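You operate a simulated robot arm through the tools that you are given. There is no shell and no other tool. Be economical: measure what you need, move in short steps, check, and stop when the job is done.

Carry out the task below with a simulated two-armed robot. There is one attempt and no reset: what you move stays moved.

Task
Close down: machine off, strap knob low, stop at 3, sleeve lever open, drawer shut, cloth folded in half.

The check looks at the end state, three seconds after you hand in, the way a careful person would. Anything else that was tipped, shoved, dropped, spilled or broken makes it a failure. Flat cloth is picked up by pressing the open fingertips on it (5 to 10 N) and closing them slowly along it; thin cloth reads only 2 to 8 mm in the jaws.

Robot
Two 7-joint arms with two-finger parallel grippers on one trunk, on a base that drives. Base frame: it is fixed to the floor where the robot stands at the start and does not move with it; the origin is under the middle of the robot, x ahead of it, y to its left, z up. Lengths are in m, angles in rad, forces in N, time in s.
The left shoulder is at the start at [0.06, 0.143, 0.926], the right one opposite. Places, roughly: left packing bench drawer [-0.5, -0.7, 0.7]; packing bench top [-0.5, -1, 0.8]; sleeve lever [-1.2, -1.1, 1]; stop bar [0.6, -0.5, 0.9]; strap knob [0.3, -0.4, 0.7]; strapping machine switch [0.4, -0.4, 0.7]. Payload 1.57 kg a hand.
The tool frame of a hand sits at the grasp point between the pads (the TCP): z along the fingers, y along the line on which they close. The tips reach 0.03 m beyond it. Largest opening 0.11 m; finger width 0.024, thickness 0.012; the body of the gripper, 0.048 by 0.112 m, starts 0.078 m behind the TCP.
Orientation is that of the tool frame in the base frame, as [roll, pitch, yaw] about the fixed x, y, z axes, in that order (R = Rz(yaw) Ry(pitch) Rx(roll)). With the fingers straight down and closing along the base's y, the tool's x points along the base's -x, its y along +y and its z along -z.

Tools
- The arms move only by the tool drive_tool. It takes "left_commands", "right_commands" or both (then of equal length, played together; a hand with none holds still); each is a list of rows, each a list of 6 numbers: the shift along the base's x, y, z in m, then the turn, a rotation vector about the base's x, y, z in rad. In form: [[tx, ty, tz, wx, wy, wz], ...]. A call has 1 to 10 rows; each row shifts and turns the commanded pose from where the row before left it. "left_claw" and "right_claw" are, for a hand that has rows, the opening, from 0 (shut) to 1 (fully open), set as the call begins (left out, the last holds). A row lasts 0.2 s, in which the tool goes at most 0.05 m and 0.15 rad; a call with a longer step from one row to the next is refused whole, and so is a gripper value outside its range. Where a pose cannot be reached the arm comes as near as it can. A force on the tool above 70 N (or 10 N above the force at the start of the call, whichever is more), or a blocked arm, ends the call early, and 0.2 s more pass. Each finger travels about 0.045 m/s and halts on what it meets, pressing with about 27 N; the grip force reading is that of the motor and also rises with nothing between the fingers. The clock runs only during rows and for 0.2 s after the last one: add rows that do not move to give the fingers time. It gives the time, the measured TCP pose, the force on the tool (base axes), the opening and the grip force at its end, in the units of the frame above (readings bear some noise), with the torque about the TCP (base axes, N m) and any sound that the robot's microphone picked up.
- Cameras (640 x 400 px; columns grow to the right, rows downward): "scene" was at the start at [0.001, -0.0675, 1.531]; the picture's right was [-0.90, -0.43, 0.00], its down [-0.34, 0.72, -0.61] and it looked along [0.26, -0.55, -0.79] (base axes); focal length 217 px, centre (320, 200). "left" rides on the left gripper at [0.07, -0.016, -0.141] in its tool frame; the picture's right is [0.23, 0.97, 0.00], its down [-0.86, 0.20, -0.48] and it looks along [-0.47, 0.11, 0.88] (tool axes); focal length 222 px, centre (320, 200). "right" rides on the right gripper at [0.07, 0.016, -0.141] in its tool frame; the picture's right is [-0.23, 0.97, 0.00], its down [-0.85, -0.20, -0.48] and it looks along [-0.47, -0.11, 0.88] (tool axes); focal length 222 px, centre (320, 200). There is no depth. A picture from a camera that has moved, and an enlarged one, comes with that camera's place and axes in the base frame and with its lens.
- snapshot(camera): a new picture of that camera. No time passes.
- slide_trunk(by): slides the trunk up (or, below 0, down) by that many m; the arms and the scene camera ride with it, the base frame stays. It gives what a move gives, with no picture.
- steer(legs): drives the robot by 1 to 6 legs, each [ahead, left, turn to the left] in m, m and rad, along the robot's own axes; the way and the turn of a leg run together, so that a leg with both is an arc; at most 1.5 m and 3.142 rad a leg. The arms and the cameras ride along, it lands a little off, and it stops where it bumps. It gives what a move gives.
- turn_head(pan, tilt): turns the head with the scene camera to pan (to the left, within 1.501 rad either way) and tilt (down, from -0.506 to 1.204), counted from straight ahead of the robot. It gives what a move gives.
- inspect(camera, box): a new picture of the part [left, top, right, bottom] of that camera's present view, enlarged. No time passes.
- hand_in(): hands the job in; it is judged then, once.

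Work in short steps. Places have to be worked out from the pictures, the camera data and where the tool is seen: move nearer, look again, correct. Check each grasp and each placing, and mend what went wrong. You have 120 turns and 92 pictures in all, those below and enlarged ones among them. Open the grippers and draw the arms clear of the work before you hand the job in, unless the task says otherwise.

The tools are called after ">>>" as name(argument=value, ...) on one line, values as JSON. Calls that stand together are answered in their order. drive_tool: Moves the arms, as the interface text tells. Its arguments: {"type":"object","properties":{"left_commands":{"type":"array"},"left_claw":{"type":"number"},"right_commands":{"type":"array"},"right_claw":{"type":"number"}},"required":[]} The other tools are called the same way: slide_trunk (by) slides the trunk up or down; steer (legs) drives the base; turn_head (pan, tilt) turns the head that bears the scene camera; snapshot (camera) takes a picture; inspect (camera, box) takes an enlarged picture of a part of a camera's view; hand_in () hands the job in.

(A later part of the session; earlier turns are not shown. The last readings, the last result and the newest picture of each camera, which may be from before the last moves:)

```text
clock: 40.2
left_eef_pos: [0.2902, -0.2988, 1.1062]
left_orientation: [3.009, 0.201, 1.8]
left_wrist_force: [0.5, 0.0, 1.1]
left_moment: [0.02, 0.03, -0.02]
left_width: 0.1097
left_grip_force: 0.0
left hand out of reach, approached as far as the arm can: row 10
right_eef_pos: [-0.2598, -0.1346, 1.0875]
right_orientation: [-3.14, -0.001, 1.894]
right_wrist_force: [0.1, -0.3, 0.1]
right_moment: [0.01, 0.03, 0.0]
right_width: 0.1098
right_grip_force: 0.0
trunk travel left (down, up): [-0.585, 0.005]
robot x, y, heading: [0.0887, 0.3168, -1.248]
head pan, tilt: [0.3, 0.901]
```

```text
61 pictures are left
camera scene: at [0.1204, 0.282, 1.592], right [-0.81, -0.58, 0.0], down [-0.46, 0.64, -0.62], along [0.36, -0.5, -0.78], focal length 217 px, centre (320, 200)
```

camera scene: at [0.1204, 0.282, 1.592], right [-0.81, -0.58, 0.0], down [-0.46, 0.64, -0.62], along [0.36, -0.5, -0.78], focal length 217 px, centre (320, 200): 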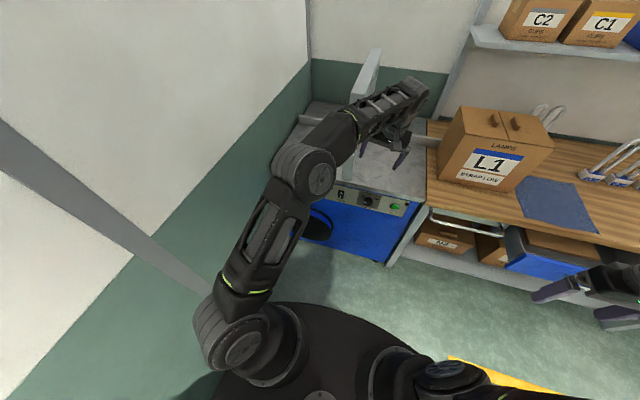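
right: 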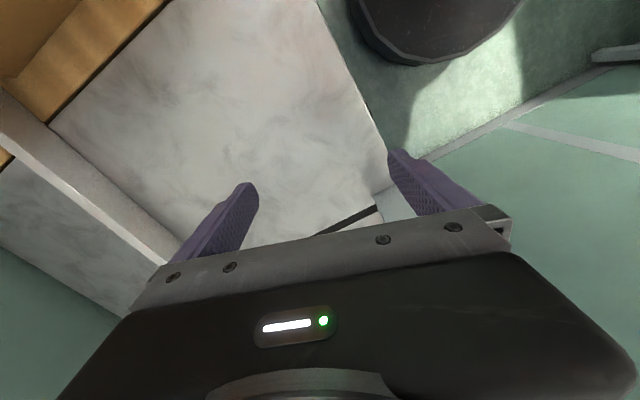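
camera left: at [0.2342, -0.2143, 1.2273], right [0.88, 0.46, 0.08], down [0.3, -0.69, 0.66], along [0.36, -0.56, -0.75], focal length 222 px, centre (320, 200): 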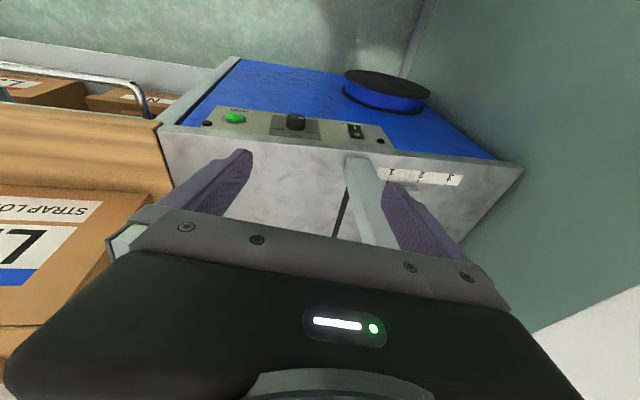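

The stop is hidden behind the arm and the gantry stands at s≈0.33 up to z≈1.23. Scale ticks are at s≈0.395 (1) and 0.548 (3), f≈0.51. Before driving ahead I'll swing the left hand out to the left so it passes the gantry on that side.

>>> drive_tool(left_commands=[[0.037, 0.017, 0, 0.06, 0.02, 0], [0.037, 0.017, 0, 0.06, 0.02, 0], [0.037, 0.017, 0, 0.03, 0.01, 0], [0.037, 0.017, 0, 0, 0, 0], [0.037, 0.017, 0, 0, 0, 0], [0.037, 0.017, 0, 0, 0, 0], [0, 0, 0, 0, 0, 0]])

>>> snapshot(camera="left")

>>> snapshot(camera="scene")

```text
clock: 41.9
left_eef_pos: [0.506, -0.1651, 1.1242]
left_orientation: [3.021, 0.046, 1.803]
left_wrist_force: [0.4, 0.1, 0.7]
left_moment: [0.01, -0.03, 0.01]
left_width: 0.1099
left_grip_force: 0.0
left hand out of reach, approached as far as the arm can: row 2, 3
right_eef_pos: [-0.261, -0.1347, 1.0873]
right_orientation: [3.142, 0.001, 1.894]
right_wrist_force: [-0.5, 0.1, 0.0]
right_moment: [-0.01, 0.0, 0.03]
right_width: 0.1098
right_grip_force: 0.0
trunk travel left (down, up): [-0.585, 0.005]
robot x, y, heading: [0.0869, 0.3166, -1.239]
head pan, tilt: [0.3, 0.901]
```

```text
60 pictures are left
camera left: at [0.4564, -0.0991, 1.2594], right [0.89, 0.45, 0.11], down [0.33, -0.78, 0.54], along [0.32, -0.44, -0.84], focal length 222 px, centre (320, 200)
```

left: 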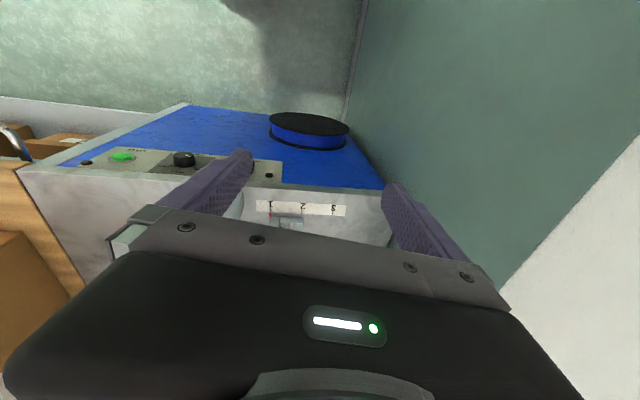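

```text
59 pictures are left
camera scene: at [0.119, 0.2817, 1.592], right [-0.81, -0.58, 0.0], down [-0.46, 0.64, -0.62], along [0.36, -0.5, -0.78], focal length 217 px, centre (320, 200)
```

scene: 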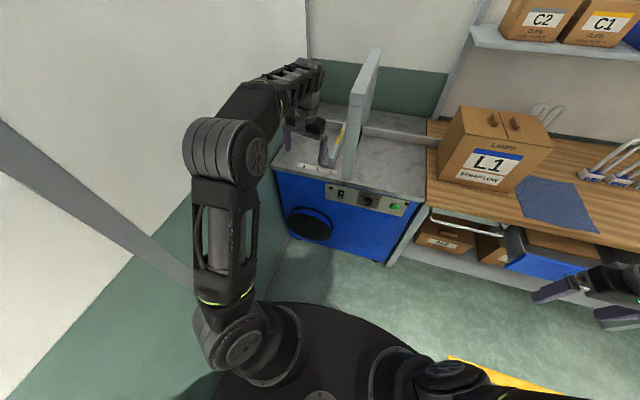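

The arm now runs along the left side, clear of the gantry. I'll drive ahead 0.2 m and look at the stop from above.

>>> steer(legs=[[0.2, 0.0, -0.02]])

>>> snapshot(camera="left")

>>> snapshot(camera="scene")

```text
clock: 43.5
left_eef_pos: [0.5602, -0.3685, 1.1223]
left_orientation: [3.02, 0.044, 1.784]
left_wrist_force: [-0.4, -0.5, 0.1]
left_moment: [0.07, -0.02, 0.01]
left_width: 0.11
left_grip_force: 0.1
right_eef_pos: [-0.2065, -0.3215, 1.0872]
right_orientation: [-3.139, 0.001, 1.873]
right_wrist_force: [0.0, -0.8, -0.3]
right_moment: [0.01, -0.01, 0.01]
right_width: 0.1099
right_grip_force: 0.2
trunk travel left (down, up): [-0.585, 0.005]
robot x, y, heading: [0.1475, 0.1178, -1.272]
head pan, tilt: [0.3, 0.901]
```

```text
58 pictures are left
camera left: at [0.5114, -0.3024, 1.2587], right [0.9, 0.43, 0.11], down [0.31, -0.78, 0.54], along [0.31, -0.45, -0.84], focal length 222 px, centre (320, 200)
```

left: 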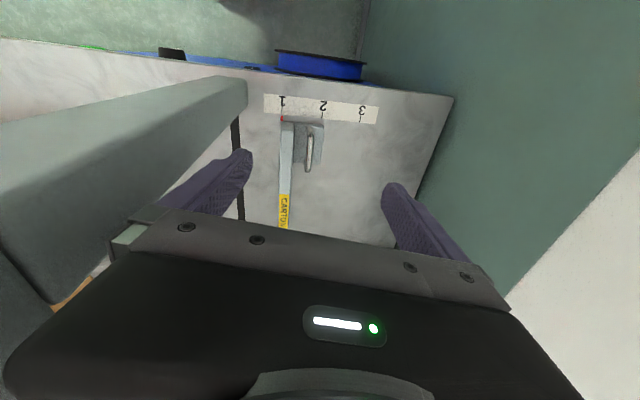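

```text
57 pictures are left
camera scene: at [0.1824, 0.0851, 1.592], right [-0.82, -0.57, 0.0], down [-0.44, 0.65, -0.62], along [0.35, -0.51, -0.78], focal length 217 px, centre (320, 200)
```

scene: 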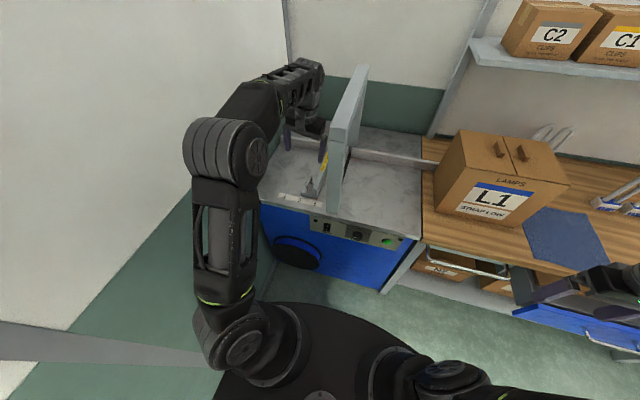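

The stop is a long bar with a block and an upright D-handle on its left, and the red pointer at 1. Ticks: 1 at s≈0.386, 2 at 0.459, 3 at 0.534. I'll enlarge both views to get the handle's height.

>>> inspect(camera="left", box=[240, 80, 400, 240])

>>> inspect(camera="scene", box=[265, 120, 365, 220])

```text
2.50 times, centred on (320, 160) of left
camera zoom: at [0.5114, -0.3024, 1.2587], right [0.9, 0.43, 0.11], down [0.31, -0.78, 0.54], along [0.31, -0.45, -0.84], focal length 555 px, centre (320, 300)
```

zoom: 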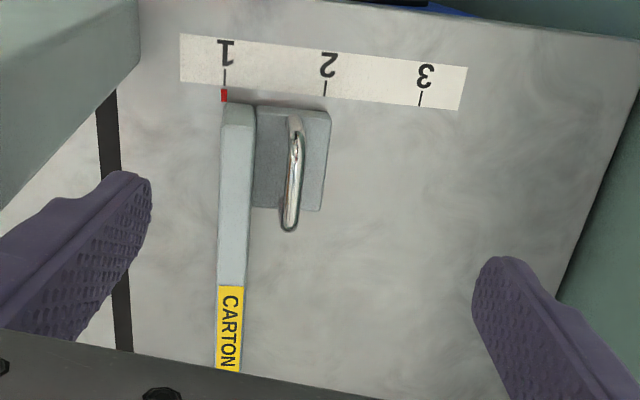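

```text
4.00 times, centred on (315, 170) of scene
camera zoom: at [0.1824, 0.0851, 1.592], right [-0.82, -0.57, 0.0], down [-0.44, 0.65, -0.62], along [0.35, -0.51, -0.78], focal length 868 px, centre (340, 320)
```

zoom: 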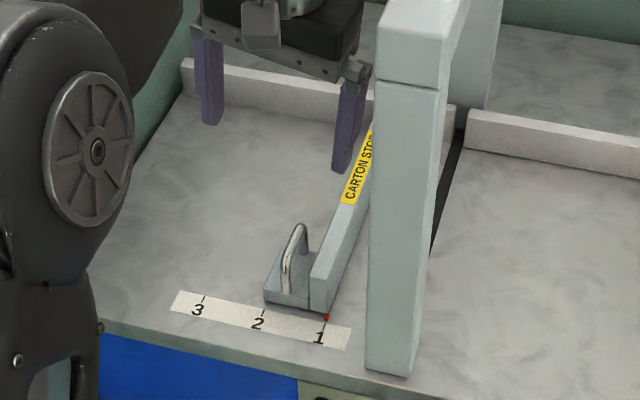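

The handle top is at about z 0.915, centred near (0.58, -0.408), and runs along f. The bar sits close on its right side, so I need the bar's height. I'll zoom in further.

>>> inspect(camera="scene", box=[322, 168, 362, 208])

>>> inspect(camera="scene", box=[290, 165, 340, 210])

>>> inspect(camera="left", box=[285, 95, 345, 155])

```text
10.00 times, centred on (342, 188) of scene
camera zoom: at [0.1824, 0.0851, 1.592], right [-0.82, -0.57, 0.0], down [-0.44, 0.65, -0.62], along [0.35, -0.51, -0.78], focal length 2169 px, centre (100, 320)
```

zoom: 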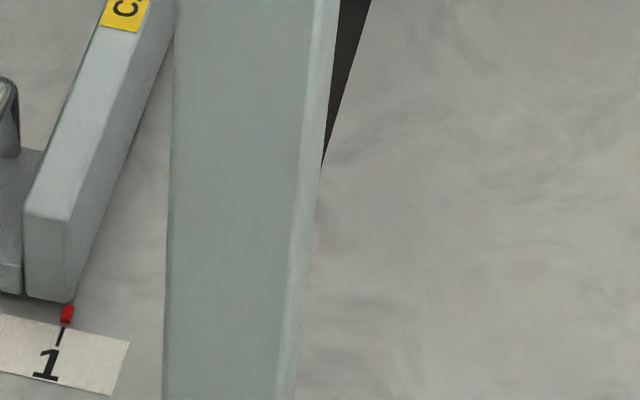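

```text
8.89 times, centred on (315, 188) of scene
camera zoom: at [0.1824, 0.0851, 1.592], right [-0.82, -0.57, 0.0], down [-0.44, 0.65, -0.62], along [0.35, -0.51, -0.78], focal length 1928 px, centre (364, 311)
```

zoom: 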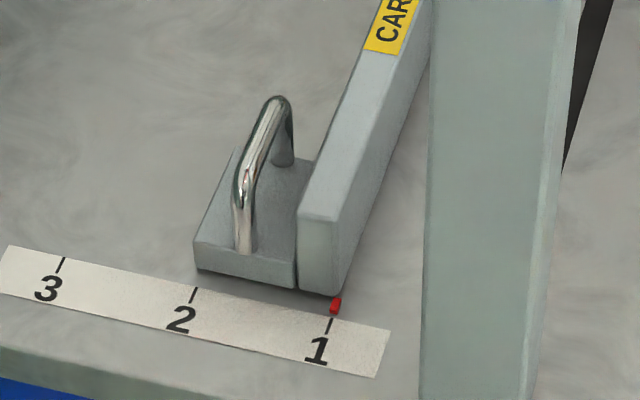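

```text
6.67 times, centred on (315, 125) of left
camera zoom: at [0.5114, -0.3024, 1.2587], right [0.9, 0.43, 0.11], down [0.31, -0.78, 0.54], along [0.31, -0.45, -0.84], focal length 1481 px, centre (353, 700)
```

zoom: 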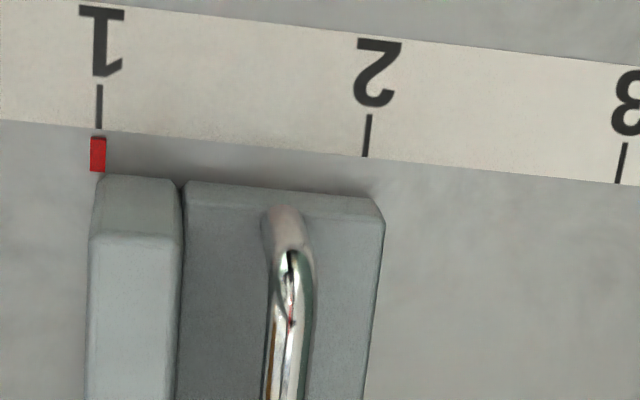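

The bar is nearly as tall as the handle (top ≈0.905) with a gap of about 2 cm between them, which is just enough for one finger. I'll straighten the tool, set the opening to about 40 mm and hover at z≈1.0, with the right finger meant for that gap so it can drag the handle left.

>>> drive_tool(left_claw=0.364, left_commands=[[0.006, -0.007, 0, 0.017, 0.128, 0], [0.006, -0.007, -0.02, 0, 0, 0.08], [0.006, -0.007, -0.03, 0, 0, 0], [0.006, -0.007, -0.03, 0, 0, 0], [0.006, -0.008, -0.03, 0, 0, 0], [0, 0, -0.01, 0, 0, 0], [0, 0, 0, 0, 0, 0]])

>>> snapshot(camera="left")

>>> inspect(camera="scene", box=[265, 100, 365, 220])

```text
clock: 45.1
left_eef_pos: [0.5872, -0.4021, 1.003]
left_orientation: [3.082, 0.023, 1.867]
left_wrist_force: [0.3, 0.2, -0.3]
left_moment: [0.01, -0.02, 0.01]
left_width: 0.0399
left_grip_force: 0.1
left hand out of reach, approached as far as the arm can: row 1
right_eef_pos: [-0.2077, -0.3212, 1.0877]
right_orientation: [-3.14, 0.001, 1.873]
right_wrist_force: [0.2, 0.7, 0.1]
right_moment: [0.03, 0.03, 0.0]
right_width: 0.1101
right_grip_force: 0.0
trunk travel left (down, up): [-0.585, 0.005]
robot x, y, heading: [0.1471, 0.12, -1.267]
head pan, tilt: [0.3, 0.901]
```

```text
51 pictures are left
camera left: at [0.542, -0.3391, 1.1416], right [0.86, 0.5, 0.05], down [0.41, -0.76, 0.51], along [0.29, -0.42, -0.86], focal length 222 px, centre (320, 200)
```

left: 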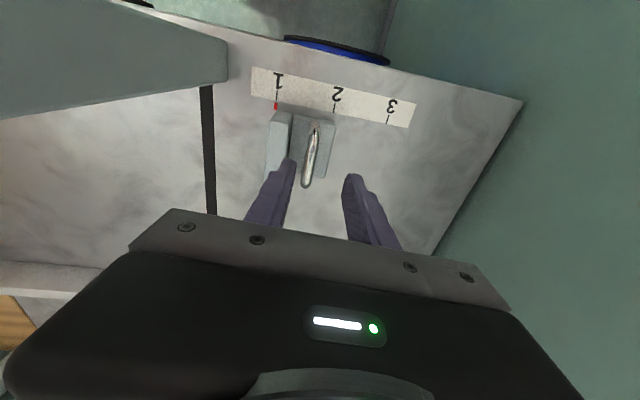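

```text
3.33 times, centred on (315, 160) of scene
camera zoom: at [0.1821, 0.0864, 1.592], right [-0.82, -0.57, 0.0], down [-0.44, 0.65, -0.62], along [0.35, -0.51, -0.78], focal length 723 px, centre (337, 333)
```

zoom: 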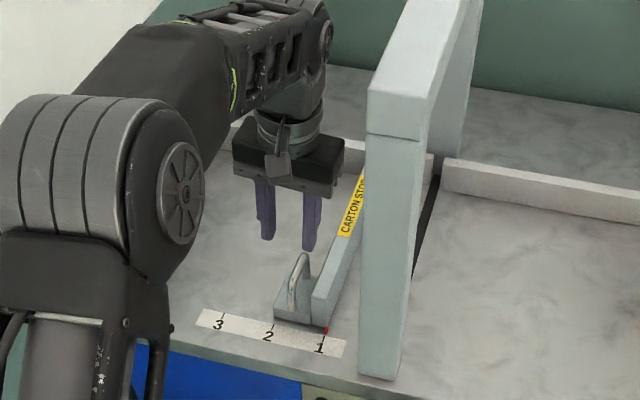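

The handle is at s≈0.437 and the gap spans about 0.408–0.432. I'll nudge 3 mm and descend until the tips are just above the handle top, then check.

>>> drive_tool(left_commands=[[0.003, 0.001, -0.02, 0, 0, 0], [0, 0, -0.02, 0, 0, 0], [0, 0, -0.01, 0, 0, 0], [0, 0, 0, 0, 0, 0]])

>>> inspect(camera="left", box=[220, 60, 420, 240])

>>> inspect(camera="scene", box=[290, 140, 360, 210])

```text
clock: 46.1
left_eef_pos: [0.5923, -0.3988, 0.9527]
left_orientation: [3.082, 0.024, 1.863]
left_wrist_force: [-0.1, -0.4, 0.4]
left_moment: [-0.02, -0.01, 0.04]
left_width: 0.0404
left_grip_force: 0.0
right_eef_pos: [-0.2069, -0.3215, 1.0875]
right_orientation: [-3.14, 0.0, 1.874]
right_wrist_force: [-0.3, 0.3, 0.3]
right_moment: [0.01, 0.01, 0.01]
right_width: 0.1099
right_grip_force: 0.0
trunk travel left (down, up): [-0.585, 0.005]
robot x, y, heading: [0.1471, 0.1193, -1.266]
head pan, tilt: [0.3, 0.901]
```

```text
2.22 times, centred on (320, 150) of left
camera zoom: at [0.5468, -0.337, 1.0917], right [0.86, 0.5, 0.05], down [0.41, -0.76, 0.51], along [0.29, -0.42, -0.86], focal length 494 px, centre (320, 311)
```

zoom: 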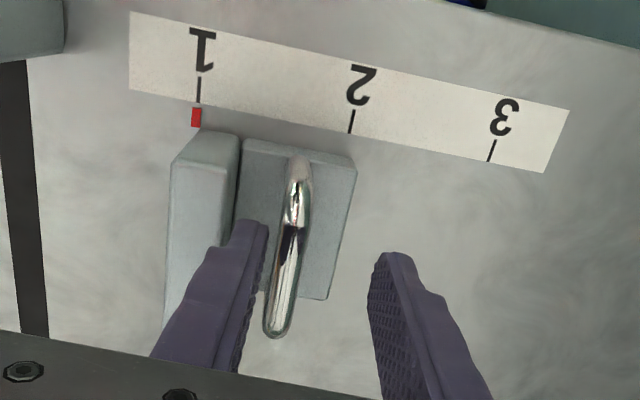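

```text
5.71 times, centred on (325, 175) of scene
camera zoom: at [0.1819, 0.0867, 1.592], right [-0.82, -0.57, 0.0], down [-0.44, 0.65, -0.62], along [0.35, -0.51, -0.78], focal length 1240 px, centre (291, 343)
```

zoom: 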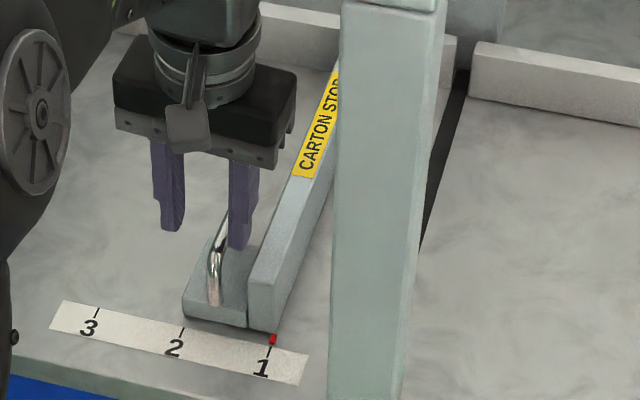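

The right finger lines up with the gap between bar and handle. I'll descend 4 cm in small steps.

>>> drive_tool(left_commands=[[0, 0, -0.012, 0, 0, 0], [0, 0, -0.012, 0, 0, 0], [0, 0, -0.012, 0, 0, 0], [0, 0, -0.006, 0, 0, 0], [0, 0, 0, 0, 0, 0]])

>>> inspect(camera="left", box=[220, 60, 420, 240])

```text
clock: 47.3
left_eef_pos: [0.5908, -0.3993, 0.9117]
left_orientation: [3.084, 0.023, 1.864]
left_wrist_force: [-0.7, -0.3, -0.2]
left_moment: [0.0, 0.0, -0.02]
left_width: 0.0401
left_grip_force: 0.0
right_eef_pos: [-0.2073, -0.3213, 1.0884]
right_orientation: [-3.141, -0.002, 1.872]
right_wrist_force: [-0.6, -1.3, -0.3]
right_moment: [0.0, 0.02, 0.0]
right_width: 0.11
right_grip_force: 0.0
trunk travel left (down, up): [-0.585, 0.005]
robot x, y, heading: [0.1473, 0.1175, -1.266]
head pan, tilt: [0.3, 0.901]
```

```text
2.22 times, centred on (320, 150) of left
camera zoom: at [0.5454, -0.3373, 1.0509], right [0.86, 0.5, 0.05], down [0.41, -0.76, 0.51], along [0.29, -0.42, -0.86], focal length 494 px, centre (320, 311)
```

zoom: 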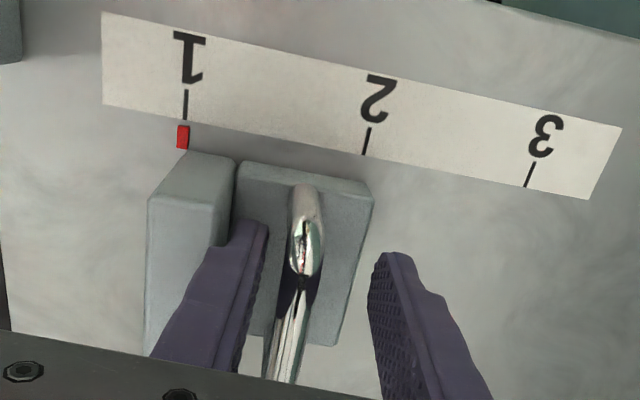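

The finger is in the gap without contact. I'll close on the handle; any creep will only be toward +s, which is wanted anyway.

>>> drive_tool(left_claw=0, left_commands=[[-0.004, -0.001, 0, 0, 0, 0], [-0.004, -0.001, 0, 0, 0, 0], [0, 0, 0, 0, 0, 0], [0, 0, 0, 0, 0, 0]])

>>> drive_tool(left_commands=[[0.019, 0.006, 0, 0, 0, 0], [0.019, 0.006, 0, 0, 0, 0], [0, 0, 0, 0, 0, 0]])

>>> inspect(camera="left", box=[220, 60, 420, 240])

```text
clock: 48.3
left_eef_pos: [0.5837, -0.403, 0.9111]
left_orientation: [3.084, 0.022, 1.867]
left_wrist_force: [3.1, -1.9, 0.3]
left_moment: [-0.08, -0.03, 0.71]
left_width: 0.0124
left_grip_force: 29.5
right_eef_pos: [-0.2065, -0.3211, 1.0869]
right_orientation: [-3.14, 0.0, 1.874]
right_wrist_force: [0.2, -0.5, -0.3]
right_moment: [-0.03, 0.0, -0.03]
right_width: 0.1099
right_grip_force: 0.2
trunk travel left (down, up): [-0.585, 0.005]
robot x, y, heading: [0.1522, 0.1218, -1.272]
head pan, tilt: [0.3, 0.901]
```

```text
clock: 49.1
left_eef_pos: [0.621, -0.3882, 0.911]
left_orientation: [3.081, 0.023, 1.866]
left_wrist_force: [1.1, 1.7, 1.5]
left_moment: [0.38, 0.05, 0.75]
left_width: 0.0122
left_grip_force: 29.7
right_eef_pos: [-0.2063, -0.3217, 1.0881]
right_orientation: [-3.139, 0.001, 1.872]
right_wrist_force: [0.9, -0.4, -0.4]
right_moment: [0.0, -0.03, -0.02]
right_width: 0.1099
right_grip_force: 0.0
trunk travel left (down, up): [-0.585, 0.005]
robot x, y, heading: [0.1478, 0.1221, -1.271]
head pan, tilt: [0.3, 0.901]
```

```text
2.22 times, centred on (320, 150) of left
camera zoom: at [0.5762, -0.327, 1.0507], right [0.86, 0.5, 0.05], down [0.41, -0.76, 0.51], along [0.3, -0.42, -0.86], focal length 494 px, centre (320, 311)
```

zoom: 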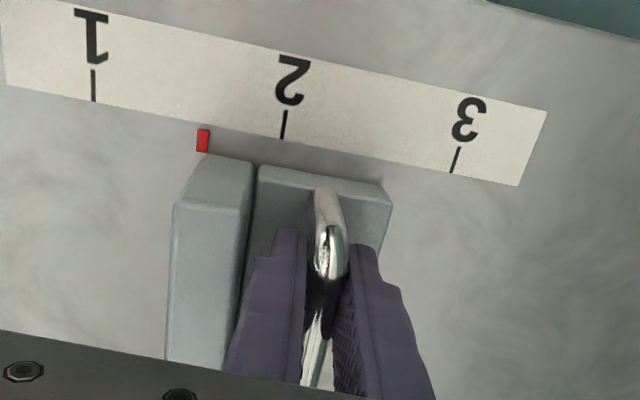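

The stop slides freely with the hand (about 4 cm so far). I'll drag 8 cm more and read the pointer.

>>> drive_tool(left_commands=[[0.0255, 0.0079, 0, 0, 0, 0], [0.0255, 0.0079, 0, 0, 0, 0], [0.0255, 0.0079, 0, 0, 0, 0], [0, 0, 0, 0, 0, 0]])

>>> inspect(camera="left", box=[220, 60, 420, 240])

```text
clock: 50.1
left_eef_pos: [0.6959, -0.3637, 0.9122]
left_orientation: [3.081, 0.022, 1.869]
left_wrist_force: [-2.1, 12.6, 3.5]
left_moment: [0.47, 0.15, 0.77]
left_width: 0.0121
left_grip_force: 29.3
right_eef_pos: [-0.2078, -0.3209, 1.0874]
right_orientation: [-3.14, 0.002, 1.873]
right_wrist_force: [-0.1, -0.2, 0.3]
right_moment: [0.01, -0.01, 0.03]
right_width: 0.11
right_grip_force: 0.1
trunk travel left (down, up): [-0.585, 0.005]
robot x, y, heading: [0.1506, 0.1193, -1.269]
head pan, tilt: [0.3, 0.901]
```

```text
2.22 times, centred on (320, 150) of left
camera zoom: at [0.6512, -0.3021, 1.0506], right [0.86, 0.5, 0.06], down [0.41, -0.76, 0.51], along [0.3, -0.42, -0.86], focal length 494 px, centre (320, 311)
```

zoom: 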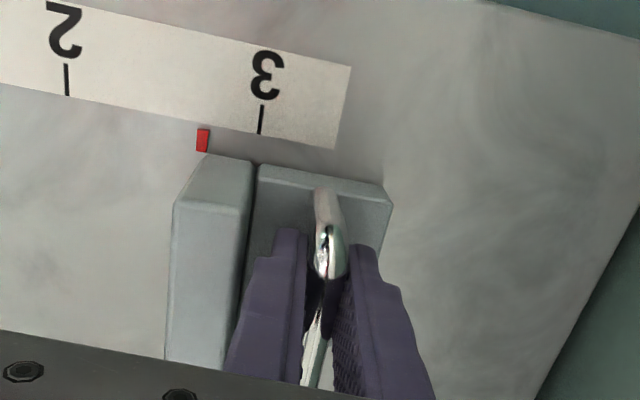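

The pointer is about 0.28 of an interval (≈19 mm) short of tick 3. I'll move exactly that, along the slide direction seen.

>>> drive_tool(left_commands=[[0.0091, 0.0035, 0, 0, 0, 0], [0.0091, 0.0035, 0, 0, 0, 0], [0, 0, 0, 0, 0, 0]])

>>> inspect(camera="left", box=[250, 80, 350, 150])

```text
clock: 50.9
left_eef_pos: [0.7172, -0.3583, 0.9117]
left_orientation: [3.082, 0.024, 1.866]
left_wrist_force: [2.4, 9.1, -2.8]
left_moment: [-0.14, -0.11, 0.75]
left_width: 0.0121
left_grip_force: 29.3
right_eef_pos: [-0.2073, -0.3199, 1.0866]
right_orientation: [-3.14, 0.001, 1.873]
right_wrist_force: [-0.3, -0.2, 0.1]
right_moment: [0.01, 0.01, 0.04]
right_width: 0.11
right_grip_force: 0.2
trunk travel left (down, up): [-0.585, 0.005]
robot x, y, heading: [0.1483, 0.1212, -1.265]
head pan, tilt: [0.3, 0.901]
```

```text
5.71 times, centred on (300, 115) of left
camera zoom: at [0.6704, -0.2955, 1.0505], right [0.86, 0.5, 0.05], down [0.41, -0.76, 0.51], along [0.3, -0.42, -0.86], focal length 1269 px, centre (434, 686)
```

zoom: 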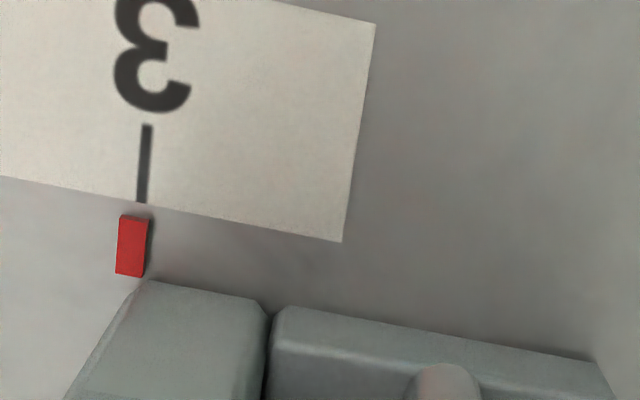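

The pointer lines up with tick 3 to within about 1 mm. I'll open only slightly (≈21 mm) so the finger doesn't push the bar, then lift out.

>>> drive_tool(left_claw=0.19, left_commands=[[0, 0, 0, 0, 0, 0], [0, 0, 0, 0, 0, 0], [0, 0, 0.015, 0, 0, 0], [0, 0, 0.03, 0, 0, 0], [0, 0, 0.04, 0, 0, 0], [0, 0, 0.04, 0, 0, 0], [0, 0, 0, 0, 0, 0]])

>>> snapshot(camera="left")

```text
clock: 52.5
left_eef_pos: [0.7148, -0.3581, 1.0369]
left_orientation: [3.082, 0.024, 1.867]
left_wrist_force: [0.2, -0.5, -0.2]
left_moment: [-0.01, 0.03, -0.02]
left_width: 0.0209
left_grip_force: 0.1
right_eef_pos: [-0.2075, -0.3211, 1.0875]
right_orientation: [-3.139, 0.0, 1.874]
right_wrist_force: [0.2, -0.1, 0.7]
right_moment: [0.02, 0.02, 0.02]
right_width: 0.11
right_grip_force: 0.0
trunk travel left (down, up): [-0.585, 0.005]
robot x, y, heading: [0.1502, 0.1202, -1.268]
head pan, tilt: [0.3, 0.901]
```

```text
43 pictures are left
camera left: at [0.6693, -0.2966, 1.1759], right [0.86, 0.5, 0.05], down [0.41, -0.76, 0.51], along [0.29, -0.42, -0.86], focal length 222 px, centre (320, 200)
```

left: 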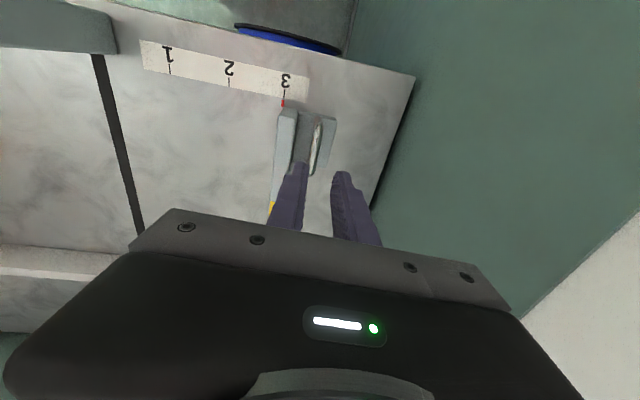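

The stop sits at 3 and the hand is clear. I'll back straight out, then tuck the left arm in and turn toward the bench.

>>> steer(legs=[[-0.35, 0.0, 0.0]])

>>> drive_tool(left_claw=0.5, left_commands=[[-0.04, 0.015, 0.02, 0, 0, 0], [-0.04, 0.015, 0.02, 0, 0, 0], [-0.04, 0.015, 0.02, 0, 0, 0], [-0.04, 0, 0.02, 0, 0, 0], [-0.04, 0, 0, 0, 0, 0], [-0.04, 0, 0, 0, 0, 0], [0, 0, 0, 0, 0, 0]])

>>> turn_head(pan=-0.6, tilt=0.7)

>>> snapshot(camera="scene")

```text
clock: 54.2
left_eef_pos: [0.6557, -0.1647, 1.0367]
left_orientation: [3.081, 0.021, 1.867]
left_wrist_force: [0.9, -0.3, 0.0]
left_moment: [0.08, 0.01, 0.02]
left_width: 0.0211
left_grip_force: 0.0
right_eef_pos: [-0.2676, -0.1287, 1.0864]
right_orientation: [-3.14, 0.0, 1.872]
right_wrist_force: [0.5, -0.1, 0.8]
right_moment: [0.03, 0.04, 0.01]
right_width: 0.11
right_grip_force: 0.1
trunk travel left (down, up): [-0.585, 0.005]
robot x, y, heading: [0.0864, 0.3136, -1.263]
head pan, tilt: [0.3, 0.901]
stopped in leg 1: the robot was blocked; the commanded pose is now the measured one
```

```text
clock: 55.8
left_eef_pos: [0.4161, -0.1167, 1.1188]
left_orientation: [3.083, 0.025, 1.869]
left_wrist_force: [-0.4, -0.6, 0.0]
left_moment: [-0.02, 0.04, 0.06]
left_width: 0.0549
left_grip_force: 0.1
right_eef_pos: [-0.2672, -0.1256, 1.0889]
right_orientation: [-3.139, -0.001, 1.871]
right_wrist_force: [-0.5, -0.1, -0.5]
right_moment: [0.01, 0.01, -0.05]
right_width: 0.1097
right_grip_force: 0.0
trunk travel left (down, up): [-0.585, 0.005]
robot x, y, heading: [0.0896, 0.3159, -1.27]
head pan, tilt: [0.3, 0.901]
```

```text
clock: 57.0
left_eef_pos: [0.4168, -0.116, 1.118]
left_orientation: [3.083, 0.024, 1.869]
left_wrist_force: [-0.4, -0.5, 0.3]
left_moment: [-0.01, -0.03, 0.01]
left_width: 0.0549
left_grip_force: 0.1
right_eef_pos: [-0.2687, -0.1258, 1.088]
right_orientation: [-3.139, 0.0, 1.871]
right_wrist_force: [0.4, -0.1, 0.1]
right_moment: [0.01, -0.01, -0.03]
right_width: 0.1103
right_grip_force: 0.0
trunk travel left (down, up): [-0.585, 0.005]
robot x, y, heading: [0.0872, 0.3154, -1.269]
head pan, tilt: [-0.6, 0.7]
```

```text
42 pictures are left
camera scene: at [0.0539, 0.2626, 1.6081], right [-0.96, 0.29, 0.0], down [0.19, 0.62, -0.76], along [-0.22, -0.73, -0.64], focal length 217 px, centre (320, 200)
```

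scene: 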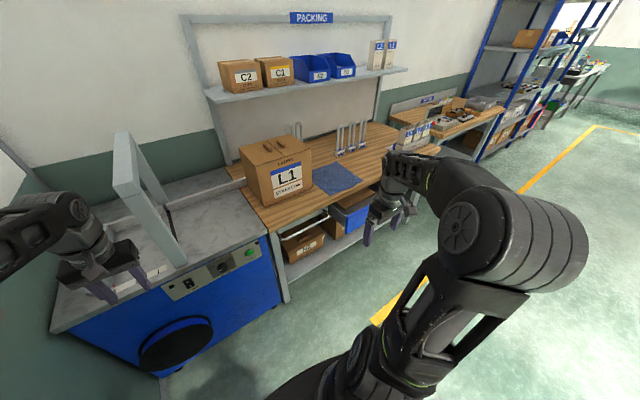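

Backing is limited by something behind, but I'm clear of the machine. The bench front is parallel to the machine (edge at f≈0.51, where f is distance along my heading). The drawer spans s≈-0.44 to -1.05 and is open about 14 cm. I'll slide right 0.85 m to face it.

>>> steer(legs=[[0.05, -0.85, 0.0]])

>>> turn_head(pan=-0.1, tilt=0.75)

>>> snapshot(camera="scene")

```text
clock: 61.5
left_eef_pos: [-0.3802, -0.4203, 1.1171]
left_orientation: [3.083, 0.025, 1.869]
left_wrist_force: [-0.6, 0.7, 0.3]
left_moment: [0.02, 0.03, 0.0]
left_width: 0.055
left_grip_force: 0.1
right_eef_pos: [-1.0635, -0.4289, 1.0877]
right_orientation: [3.141, -0.001, 1.871]
right_wrist_force: [-0.3, 0.7, 0.1]
right_moment: [0.0, -0.02, 0.01]
right_width: 0.1101
right_grip_force: 0.0
trunk travel left (down, up): [-0.585, 0.005]
robot x, y, heading: [-0.7101, 0.0115, -1.264]
head pan, tilt: [-0.6, 0.7]
```

```text
clock: 62.4
left_eef_pos: [-0.3797, -0.4193, 1.1188]
left_orientation: [3.084, 0.025, 1.87]
left_wrist_force: [-0.7, -0.1, 0.4]
left_moment: [0.03, -0.01, 0.04]
left_width: 0.0551
left_grip_force: 0.1
right_eef_pos: [-1.0654, -0.4285, 1.0876]
right_orientation: [-3.138, 0.002, 1.868]
right_wrist_force: [-0.4, 0.0, -0.5]
right_moment: [-0.01, 0.02, -0.03]
right_width: 0.1104
right_grip_force: 0.1
trunk travel left (down, up): [-0.585, 0.005]
robot x, y, heading: [-0.7042, 0.0123, -1.266]
head pan, tilt: [-0.099, 0.75]
```

```text
41 pictures are left
camera scene: at [-0.7011, -0.0399, 1.6039], right [-0.98, -0.2, 0.0], down [-0.14, 0.67, -0.73], along [0.15, -0.72, -0.68], focal length 217 px, centre (320, 200)
```

scene: 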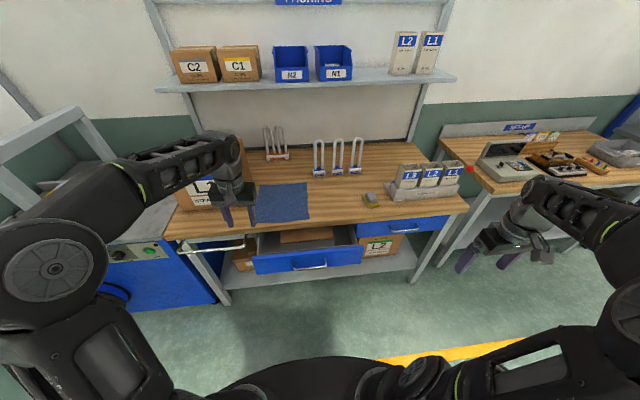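

The drawer is ahead and the sleeve lever should be near pixel (460,165), where something red is. I'll enlarge both.

>>> inspect(camera="scene", box=[230, 170, 400, 290])

>>> inspect(camera="scene", box=[360, 120, 520, 220])

```text
3.33 times, centred on (315, 230) of scene
camera zoom: at [-0.7011, -0.0399, 1.6039], right [-0.98, -0.2, 0.0], down [-0.14, 0.67, -0.73], along [0.15, -0.72, -0.68], focal length 723 px, centre (337, 100)
```

zoom: 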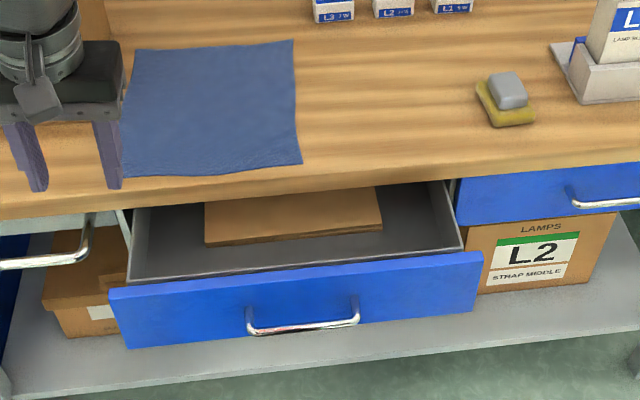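

```text
4.00 times, centred on (440, 170) of scene
camera zoom: at [-0.7011, -0.0399, 1.6039], right [-0.98, -0.2, 0.0], down [-0.14, 0.67, -0.73], along [0.15, -0.72, -0.68], focal length 868 px, centre (-160, 320)
```

zoom: 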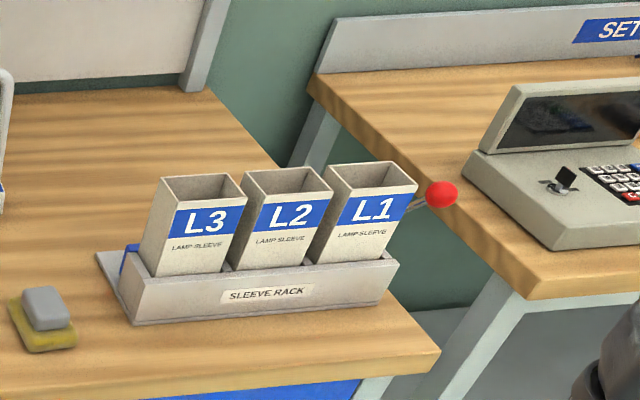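

Re-triangulating puts the bench top at z≈0.855. The open drawer front is at f≈0.365, s from -0.44 to -0.93, with its top at z≈0.81, and closed would be f≈0.49. I'll lower the trunk 0.1, close the left hand and tilt it forward to push the middle of the drawer front above its handle.

>>> slide_trunk(by=-0.1)

>>> drive_tool(left_claw=0, left_commands=[[-0.021, -0.0065, -0.01, -0.134, -0.041, 0], [-0.021, -0.0065, -0.01, -0.134, -0.041, 0], [-0.021, -0.0065, -0.02, -0.134, -0.041, 0], [-0.021, -0.0065, -0.03, -0.134, -0.041, 0], [-0.021, -0.0065, -0.03, -0.134, -0.041, 0], [-0.021, -0.0065, -0.03, -0.134, -0.041, 0], [-0.021, -0.0065, -0.03, -0.134, -0.041, 0], [-0.021, -0.0065, -0.03, -0.134, -0.041, 0], [-0.021, -0.0065, -0.03, -0.134, -0.041, 0], [0, 0, 0, 0, 0, 0]])

>>> snapshot(camera="scene")

>>> snapshot(camera="left")

```text
clock: 63.8
left_eef_pos: [-0.3798, -0.4209, 1.0198]
left_orientation: [3.083, 0.023, 1.867]
left_wrist_force: [-0.3, -0.2, 0.3]
left_moment: [0.01, -0.01, -0.03]
left_width: 0.0552
left_grip_force: 0.0
right_eef_pos: [-1.0642, -0.4291, 0.9882]
right_orientation: [-3.139, -0.001, 1.872]
right_wrist_force: [-0.3, -0.2, -0.2]
right_moment: [0.0, 0.01, 0.0]
right_width: 0.1101
right_grip_force: 0.0
trunk travel left (down, up): [-0.485, 0.105]
robot x, y, heading: [-0.71, 0.015, -1.265]
head pan, tilt: [-0.099, 0.75]
```

```text
clock: 66.0
left_eef_pos: [-0.5675, -0.4768, 0.7982]
left_orientation: [3.089, 1.287, 1.876]
left_wrist_force: [0.2, -0.5, 0.3]
left_moment: [-0.01, 0.0, 0.0]
left_width: 0.0
left_grip_force: 21.3
right_eef_pos: [-1.0632, -0.4275, 0.9887]
right_orientation: [-3.138, 0.0, 1.873]
right_wrist_force: [0.4, -0.7, 0.4]
right_moment: [-0.01, 0.02, 0.03]
right_width: 0.11
right_grip_force: 0.1
trunk travel left (down, up): [-0.485, 0.105]
robot x, y, heading: [-0.7089, 0.0109, -1.264]
head pan, tilt: [-0.099, 0.75]
```

```text
38 pictures are left
camera scene: at [-0.6997, -0.0401, 1.5039], right [-0.98, -0.2, 0.0], down [-0.14, 0.67, -0.73], along [0.15, -0.72, -0.68], focal length 217 px, centre (320, 200)
```

scene: 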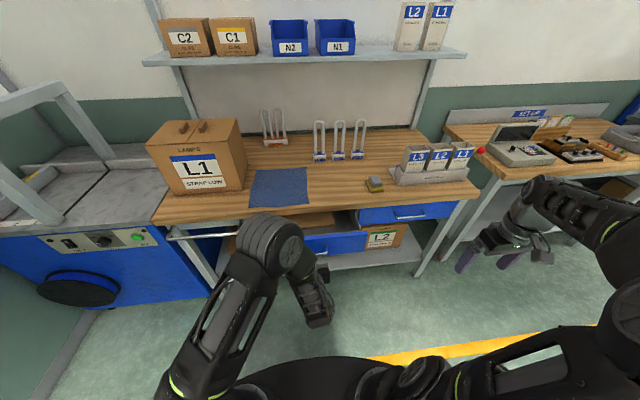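

```text
37 pictures are left
camera left: at [-0.6366, -0.3385, 0.7699], right [0.89, 0.4, -0.2], down [0.1, 0.27, 0.96], along [0.44, -0.88, 0.2], focal length 222 px, centre (320, 200)
```

left: 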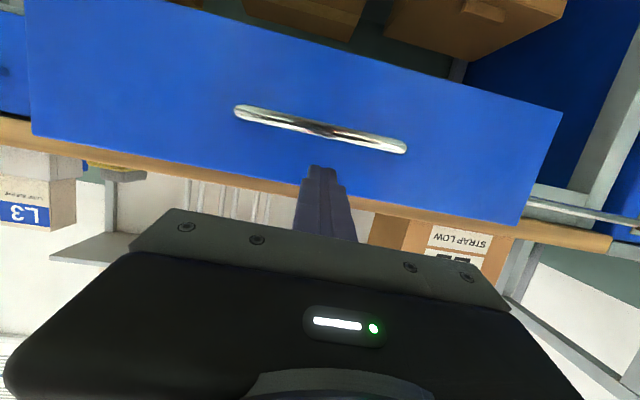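

The tip is aligned above the drawer handle and just left of its centre. I'll lower 8 mm and push along d for 15 cm.

>>> drive_tool(left_commands=[[-0.01, -0.003, -0.008, 0, 0, 0], [0.0075, -0.0238, 0, 0, 0, 0], [0.0075, -0.0238, 0, 0, 0, 0], [0.006, -0.019, 0, 0, 0, 0], [0.006, -0.019, 0, 0, 0, 0], [0.006, -0.019, 0, 0, 0, 0], [0.006, -0.019, 0, 0, 0, 0], [0.006, -0.019, 0, 0, 0, 0], [0, 0, 0, 0, 0, 0]])

>>> snapshot(camera="left")

>>> inspect(camera="scene", box=[160, 140, 460, 300])

```text
clock: 68.0
left_eef_pos: [-0.5333, -0.6266, 0.7904]
left_orientation: [3.084, 1.286, 1.871]
left_wrist_force: [0.2, 0.7, 0.3]
left_moment: [-0.01, 0.0, -0.01]
left_width: 0.0002
left_grip_force: 21.6
right_eef_pos: [-1.0649, -0.4293, 0.9882]
right_orientation: [-3.138, -0.002, 1.871]
right_wrist_force: [-0.7, -0.4, 0.5]
right_moment: [-0.02, 0.03, -0.01]
right_width: 0.1102
right_grip_force: 0.0
trunk travel left (down, up): [-0.485, 0.105]
robot x, y, heading: [-0.7041, 0.0142, -1.26]
head pan, tilt: [-0.099, 0.75]
```

```text
36 pictures are left
camera left: at [-0.6021, -0.4862, 0.7641], right [0.89, 0.4, -0.2], down [0.1, 0.27, 0.96], along [0.44, -0.88, 0.2], focal length 222 px, centre (320, 200)
```

left: 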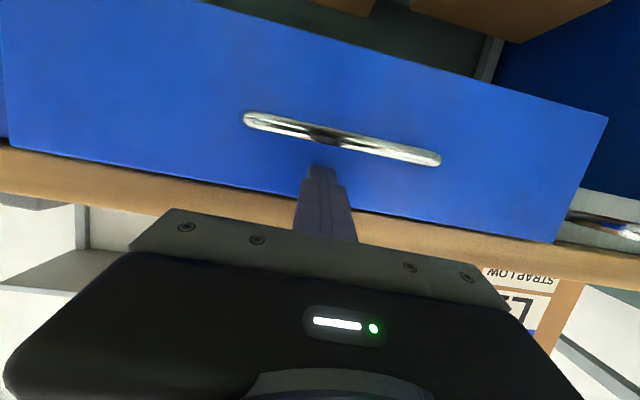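

```text
2.13 times, centred on (310, 220) of scene
camera zoom: at [-0.7011, -0.0398, 1.5039], right [-0.98, -0.2, 0.0], down [-0.14, 0.67, -0.73], along [0.15, -0.72, -0.68], focal length 463 px, centre (341, 157)
```

zoom: 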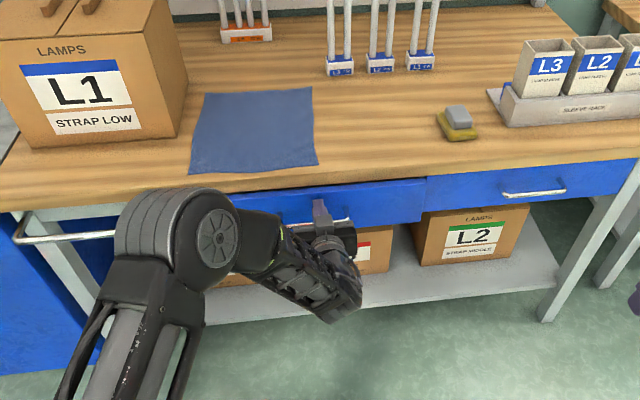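

Almost shut. I'll push the last bit in small steps until it resists.

>>> drive_tool(left_commands=[[0.003, -0.0095, 0, 0, 0, 0], [0.003, -0.0095, 0, 0, 0, 0], [0.0015, -0.0048, 0, 0, 0, 0], [0.0015, -0.0048, 0, 0, 0, 0], [0.0015, -0.0048, 0, 0, 0, 0], [0, 0, 0, 0, 0, 0]])

>>> inspect(camera="scene", box=[280, 190, 440, 260])

```text
clock: 69.4
left_eef_pos: [-0.5246, -0.654, 0.7904]
left_orientation: [3.085, 1.286, 1.869]
left_wrist_force: [-4.3, 26.7, 1.6]
left_moment: [-0.15, 0.08, 0.08]
left_width: 0.0002
left_grip_force: 21.1
right_eef_pos: [-1.0644, -0.4261, 0.9887]
right_orientation: [-3.14, 0.002, 1.873]
right_wrist_force: [-0.1, 0.1, -0.1]
right_moment: [0.0, 0.0, -0.03]
right_width: 0.11
right_grip_force: 0.1
trunk travel left (down, up): [-0.485, 0.105]
robot x, y, heading: [-0.7084, 0.0141, -1.263]
head pan, tilt: [-0.099, 0.75]
```

```text
4.00 times, centred on (360, 225) of scene
camera zoom: at [-0.7016, -0.0364, 1.504], right [-0.98, -0.2, 0.0], down [-0.14, 0.67, -0.73], along [0.15, -0.72, -0.68], focal length 868 px, centre (160, 100)
```

zoom: 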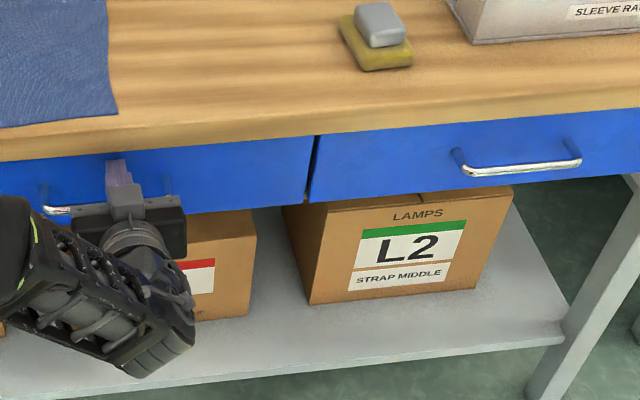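

The drawer is flush and shut. For the cloth (s -0.44 to -0.70, f 0.51 to 0.78) I'll fold the near edge onto the far edge with both hands. First the left hand goes back to pointing down and up, and I raise the trunk.

>>> drive_tool(left_claw=0.4, left_commands=[[-0.012, 0.04, 0, 0, 0, 0], [-0.012, 0.04, 0, 0, 0, 0], [0.01, 0.02, 0.02, 0.143, 0.044, 0], [0.01, 0.02, 0.03, 0.143, 0.044, 0], [0.01, 0.01, 0.03, 0.143, 0.044, 0], [0.01, 0.003, 0.03, 0.143, 0.044, 0], [0.01, 0.003, 0.03, 0.143, 0.044, 0], [0.01, 0.003, 0.03, 0.143, 0.044, 0], [0.01, 0.003, 0.03, 0.143, 0.044, 0], [0.01, 0.003, 0.03, 0.143, 0.044, 0]])

>>> slide_trunk(by=0.09)

>>> drive_tool(left_commands=[[0.009, 0.003, 0, 0.143, 0.044, 0.1], [0.009, 0.003, 0, 0, 0, 0.15], [0.009, 0.003, 0, 0, 0, 0.15], [0.009, 0.003, 0, 0, 0, 0.15], [0.009, 0.003, 0, 0, 0, 0.15], [0.009, 0.003, 0, 0, 0, 0.15], [0, 0, 0, 0, 0, 0.15], [0, 0, 0, 0, 0, 0.15], [0, 0, 0, 0, 0, 0.15], [0, 0, 0, 0, 0, 0.15]], right_claw=0.4, right_commands=[[0.02, 0.006, 0, 0, 0, 0.15], [0.02, 0.006, 0, 0, 0, 0.15], [0.02, 0.006, 0, 0, 0, 0.15], [0.02, 0.006, 0, 0, 0, 0.15], [0.02, 0.006, 0, 0, 0, 0.15], [0.02, 0.006, 0, 0, 0, 0.15], [0.02, 0.006, 0, 0, 0, 0.15], [0.02, 0.006, 0, 0, 0, 0.15], [0.02, 0.006, 0, 0, 0, 0.15], [0.02, 0.006, 0, 0, 0, 0.15]])

```text
clock: 71.6
left_eef_pos: [-0.4672, -0.512, 1.021]
left_orientation: [3.082, 0.088, 1.866]
left_wrist_force: [0.3, -0.4, 0.3]
left_moment: [0.01, 0.0, 0.0]
left_width: 0.0439
left_grip_force: 0.2
right_eef_pos: [-1.0654, -0.4298, 0.9875]
right_orientation: [-3.14, -0.001, 1.871]
right_wrist_force: [0.5, -0.4, 0.2]
right_moment: [0.04, 0.03, 0.0]
right_width: 0.1103
right_grip_force: 0.1
trunk travel left (down, up): [-0.485, 0.105]
robot x, y, heading: [-0.708, 0.0136, -1.268]
head pan, tilt: [-0.099, 0.75]
```

```text
clock: 72.8
left_eef_pos: [-0.4655, -0.5119, 1.1101]
left_orientation: [3.083, 0.088, 1.87]
left_wrist_force: [-0.5, 0.6, 0.7]
left_moment: [0.03, -0.01, 0.01]
left_width: 0.044
left_grip_force: 0.1
right_eef_pos: [-1.0641, -0.43, 1.0781]
right_orientation: [3.14, -0.001, 1.871]
right_wrist_force: [0.2, -0.1, -0.4]
right_moment: [0.0, 0.03, -0.01]
right_width: 0.11
right_grip_force: 0.1
trunk travel left (down, up): [-0.575, 0.015]
robot x, y, heading: [-0.7061, 0.0121, -1.265]
head pan, tilt: [-0.099, 0.75]
```

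```text
refused: row 1 steps farther than a row can; nothing moved
```

One row was over the turn limit. I'll resend with the tilt correction and the 90° yaw split properly; both hands will close along f with the cameras to the right.

>>> drive_tool(left_commands=[[0.009, 0.003, 0, 0.0665, 0.0819, 0], [0.009, 0.003, 0, 0, 0, 0.149], [0.009, 0.003, 0, 0, 0, 0.149], [0.009, 0.003, 0, 0, 0, 0.149], [0.009, 0.003, 0, 0, 0, 0.149], [0.009, 0.003, 0, 0, 0, 0.149], [0, 0, 0, 0, 0, 0.149], [0, 0, 0, 0, 0, 0.149], [0, 0, 0, 0, 0, 0.149], [0, 0, 0, 0, 0, 0.149]], right_claw=0.4, right_commands=[[0.02, 0.006, 0, 0, 0, 0.149], [0.02, 0.006, 0, 0, 0, 0.149], [0.02, 0.006, 0, 0, 0, 0.149], [0.02, 0.006, 0, 0, 0, 0.149], [0.02, 0.006, 0, 0, 0, 0.149], [0.02, 0.006, 0, 0, 0, 0.149], [0.02, 0.006, 0, 0, 0, 0.149], [0.02, 0.006, 0, 0, 0, 0.149], [0.02, 0.006, 0, 0, 0, 0.149], [0.02, 0.006, 0, 0, 0, 0.149]])

>>> steer(legs=[[0.0, 0.1, 0.0]])

>>> snapshot(camera="scene")

```text
clock: 75.0
left_eef_pos: [-0.4147, -0.4947, 1.1053]
left_orientation: [3.141, -0.001, -3.066]
left_wrist_force: [0.8, 0.6, -0.3]
left_moment: [0.02, -0.02, -0.02]
left_width: 0.0439
left_grip_force: 0.1
left hand out of reach, approached as far as the arm can: row 1
right_eef_pos: [-0.8639, -0.3686, 1.0794]
right_orientation: [-3.138, 0.0, -2.92]
right_wrist_force: [-0.5, 0.5, 0.5]
right_moment: [0.01, 0.03, 0.0]
right_width: 0.0441
right_grip_force: 0.1
trunk travel left (down, up): [-0.575, 0.015]
robot x, y, heading: [-0.7081, 0.0102, -1.265]
head pan, tilt: [-0.099, 0.75]
```

```text
clock: 76.2
left_eef_pos: [-0.3178, -0.4646, 1.1048]
left_orientation: [-3.141, 0.001, -3.07]
left_wrist_force: [-0.1, 0.4, 0.6]
left_moment: [0.01, 0.05, -0.03]
left_width: 0.044
left_grip_force: 0.1
right_eef_pos: [-0.7672, -0.3381, 1.0796]
right_orientation: [-3.139, -0.002, -2.922]
right_wrist_force: [-0.1, -0.1, -0.8]
right_moment: [-0.02, 0.02, -0.01]
right_width: 0.0442
right_grip_force: 0.0
trunk travel left (down, up): [-0.575, 0.015]
robot x, y, heading: [-0.6127, 0.0438, -1.267]
head pan, tilt: [-0.099, 0.75]
```

```text
33 pictures are left
camera scene: at [-0.603, -0.0091, 1.5939], right [-0.98, -0.2, 0.0], down [-0.14, 0.67, -0.73], along [0.15, -0.72, -0.68], focal length 217 px, centre (320, 200)
```

scene: 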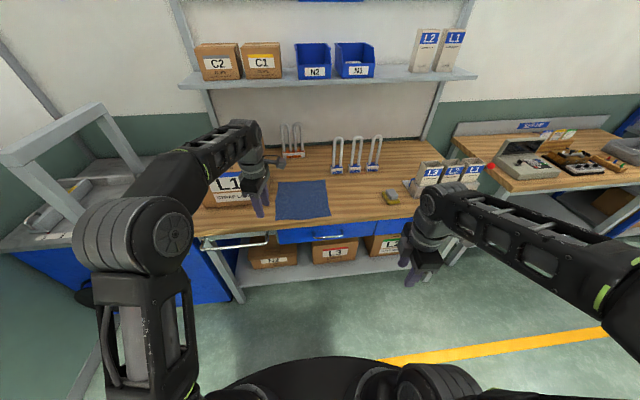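

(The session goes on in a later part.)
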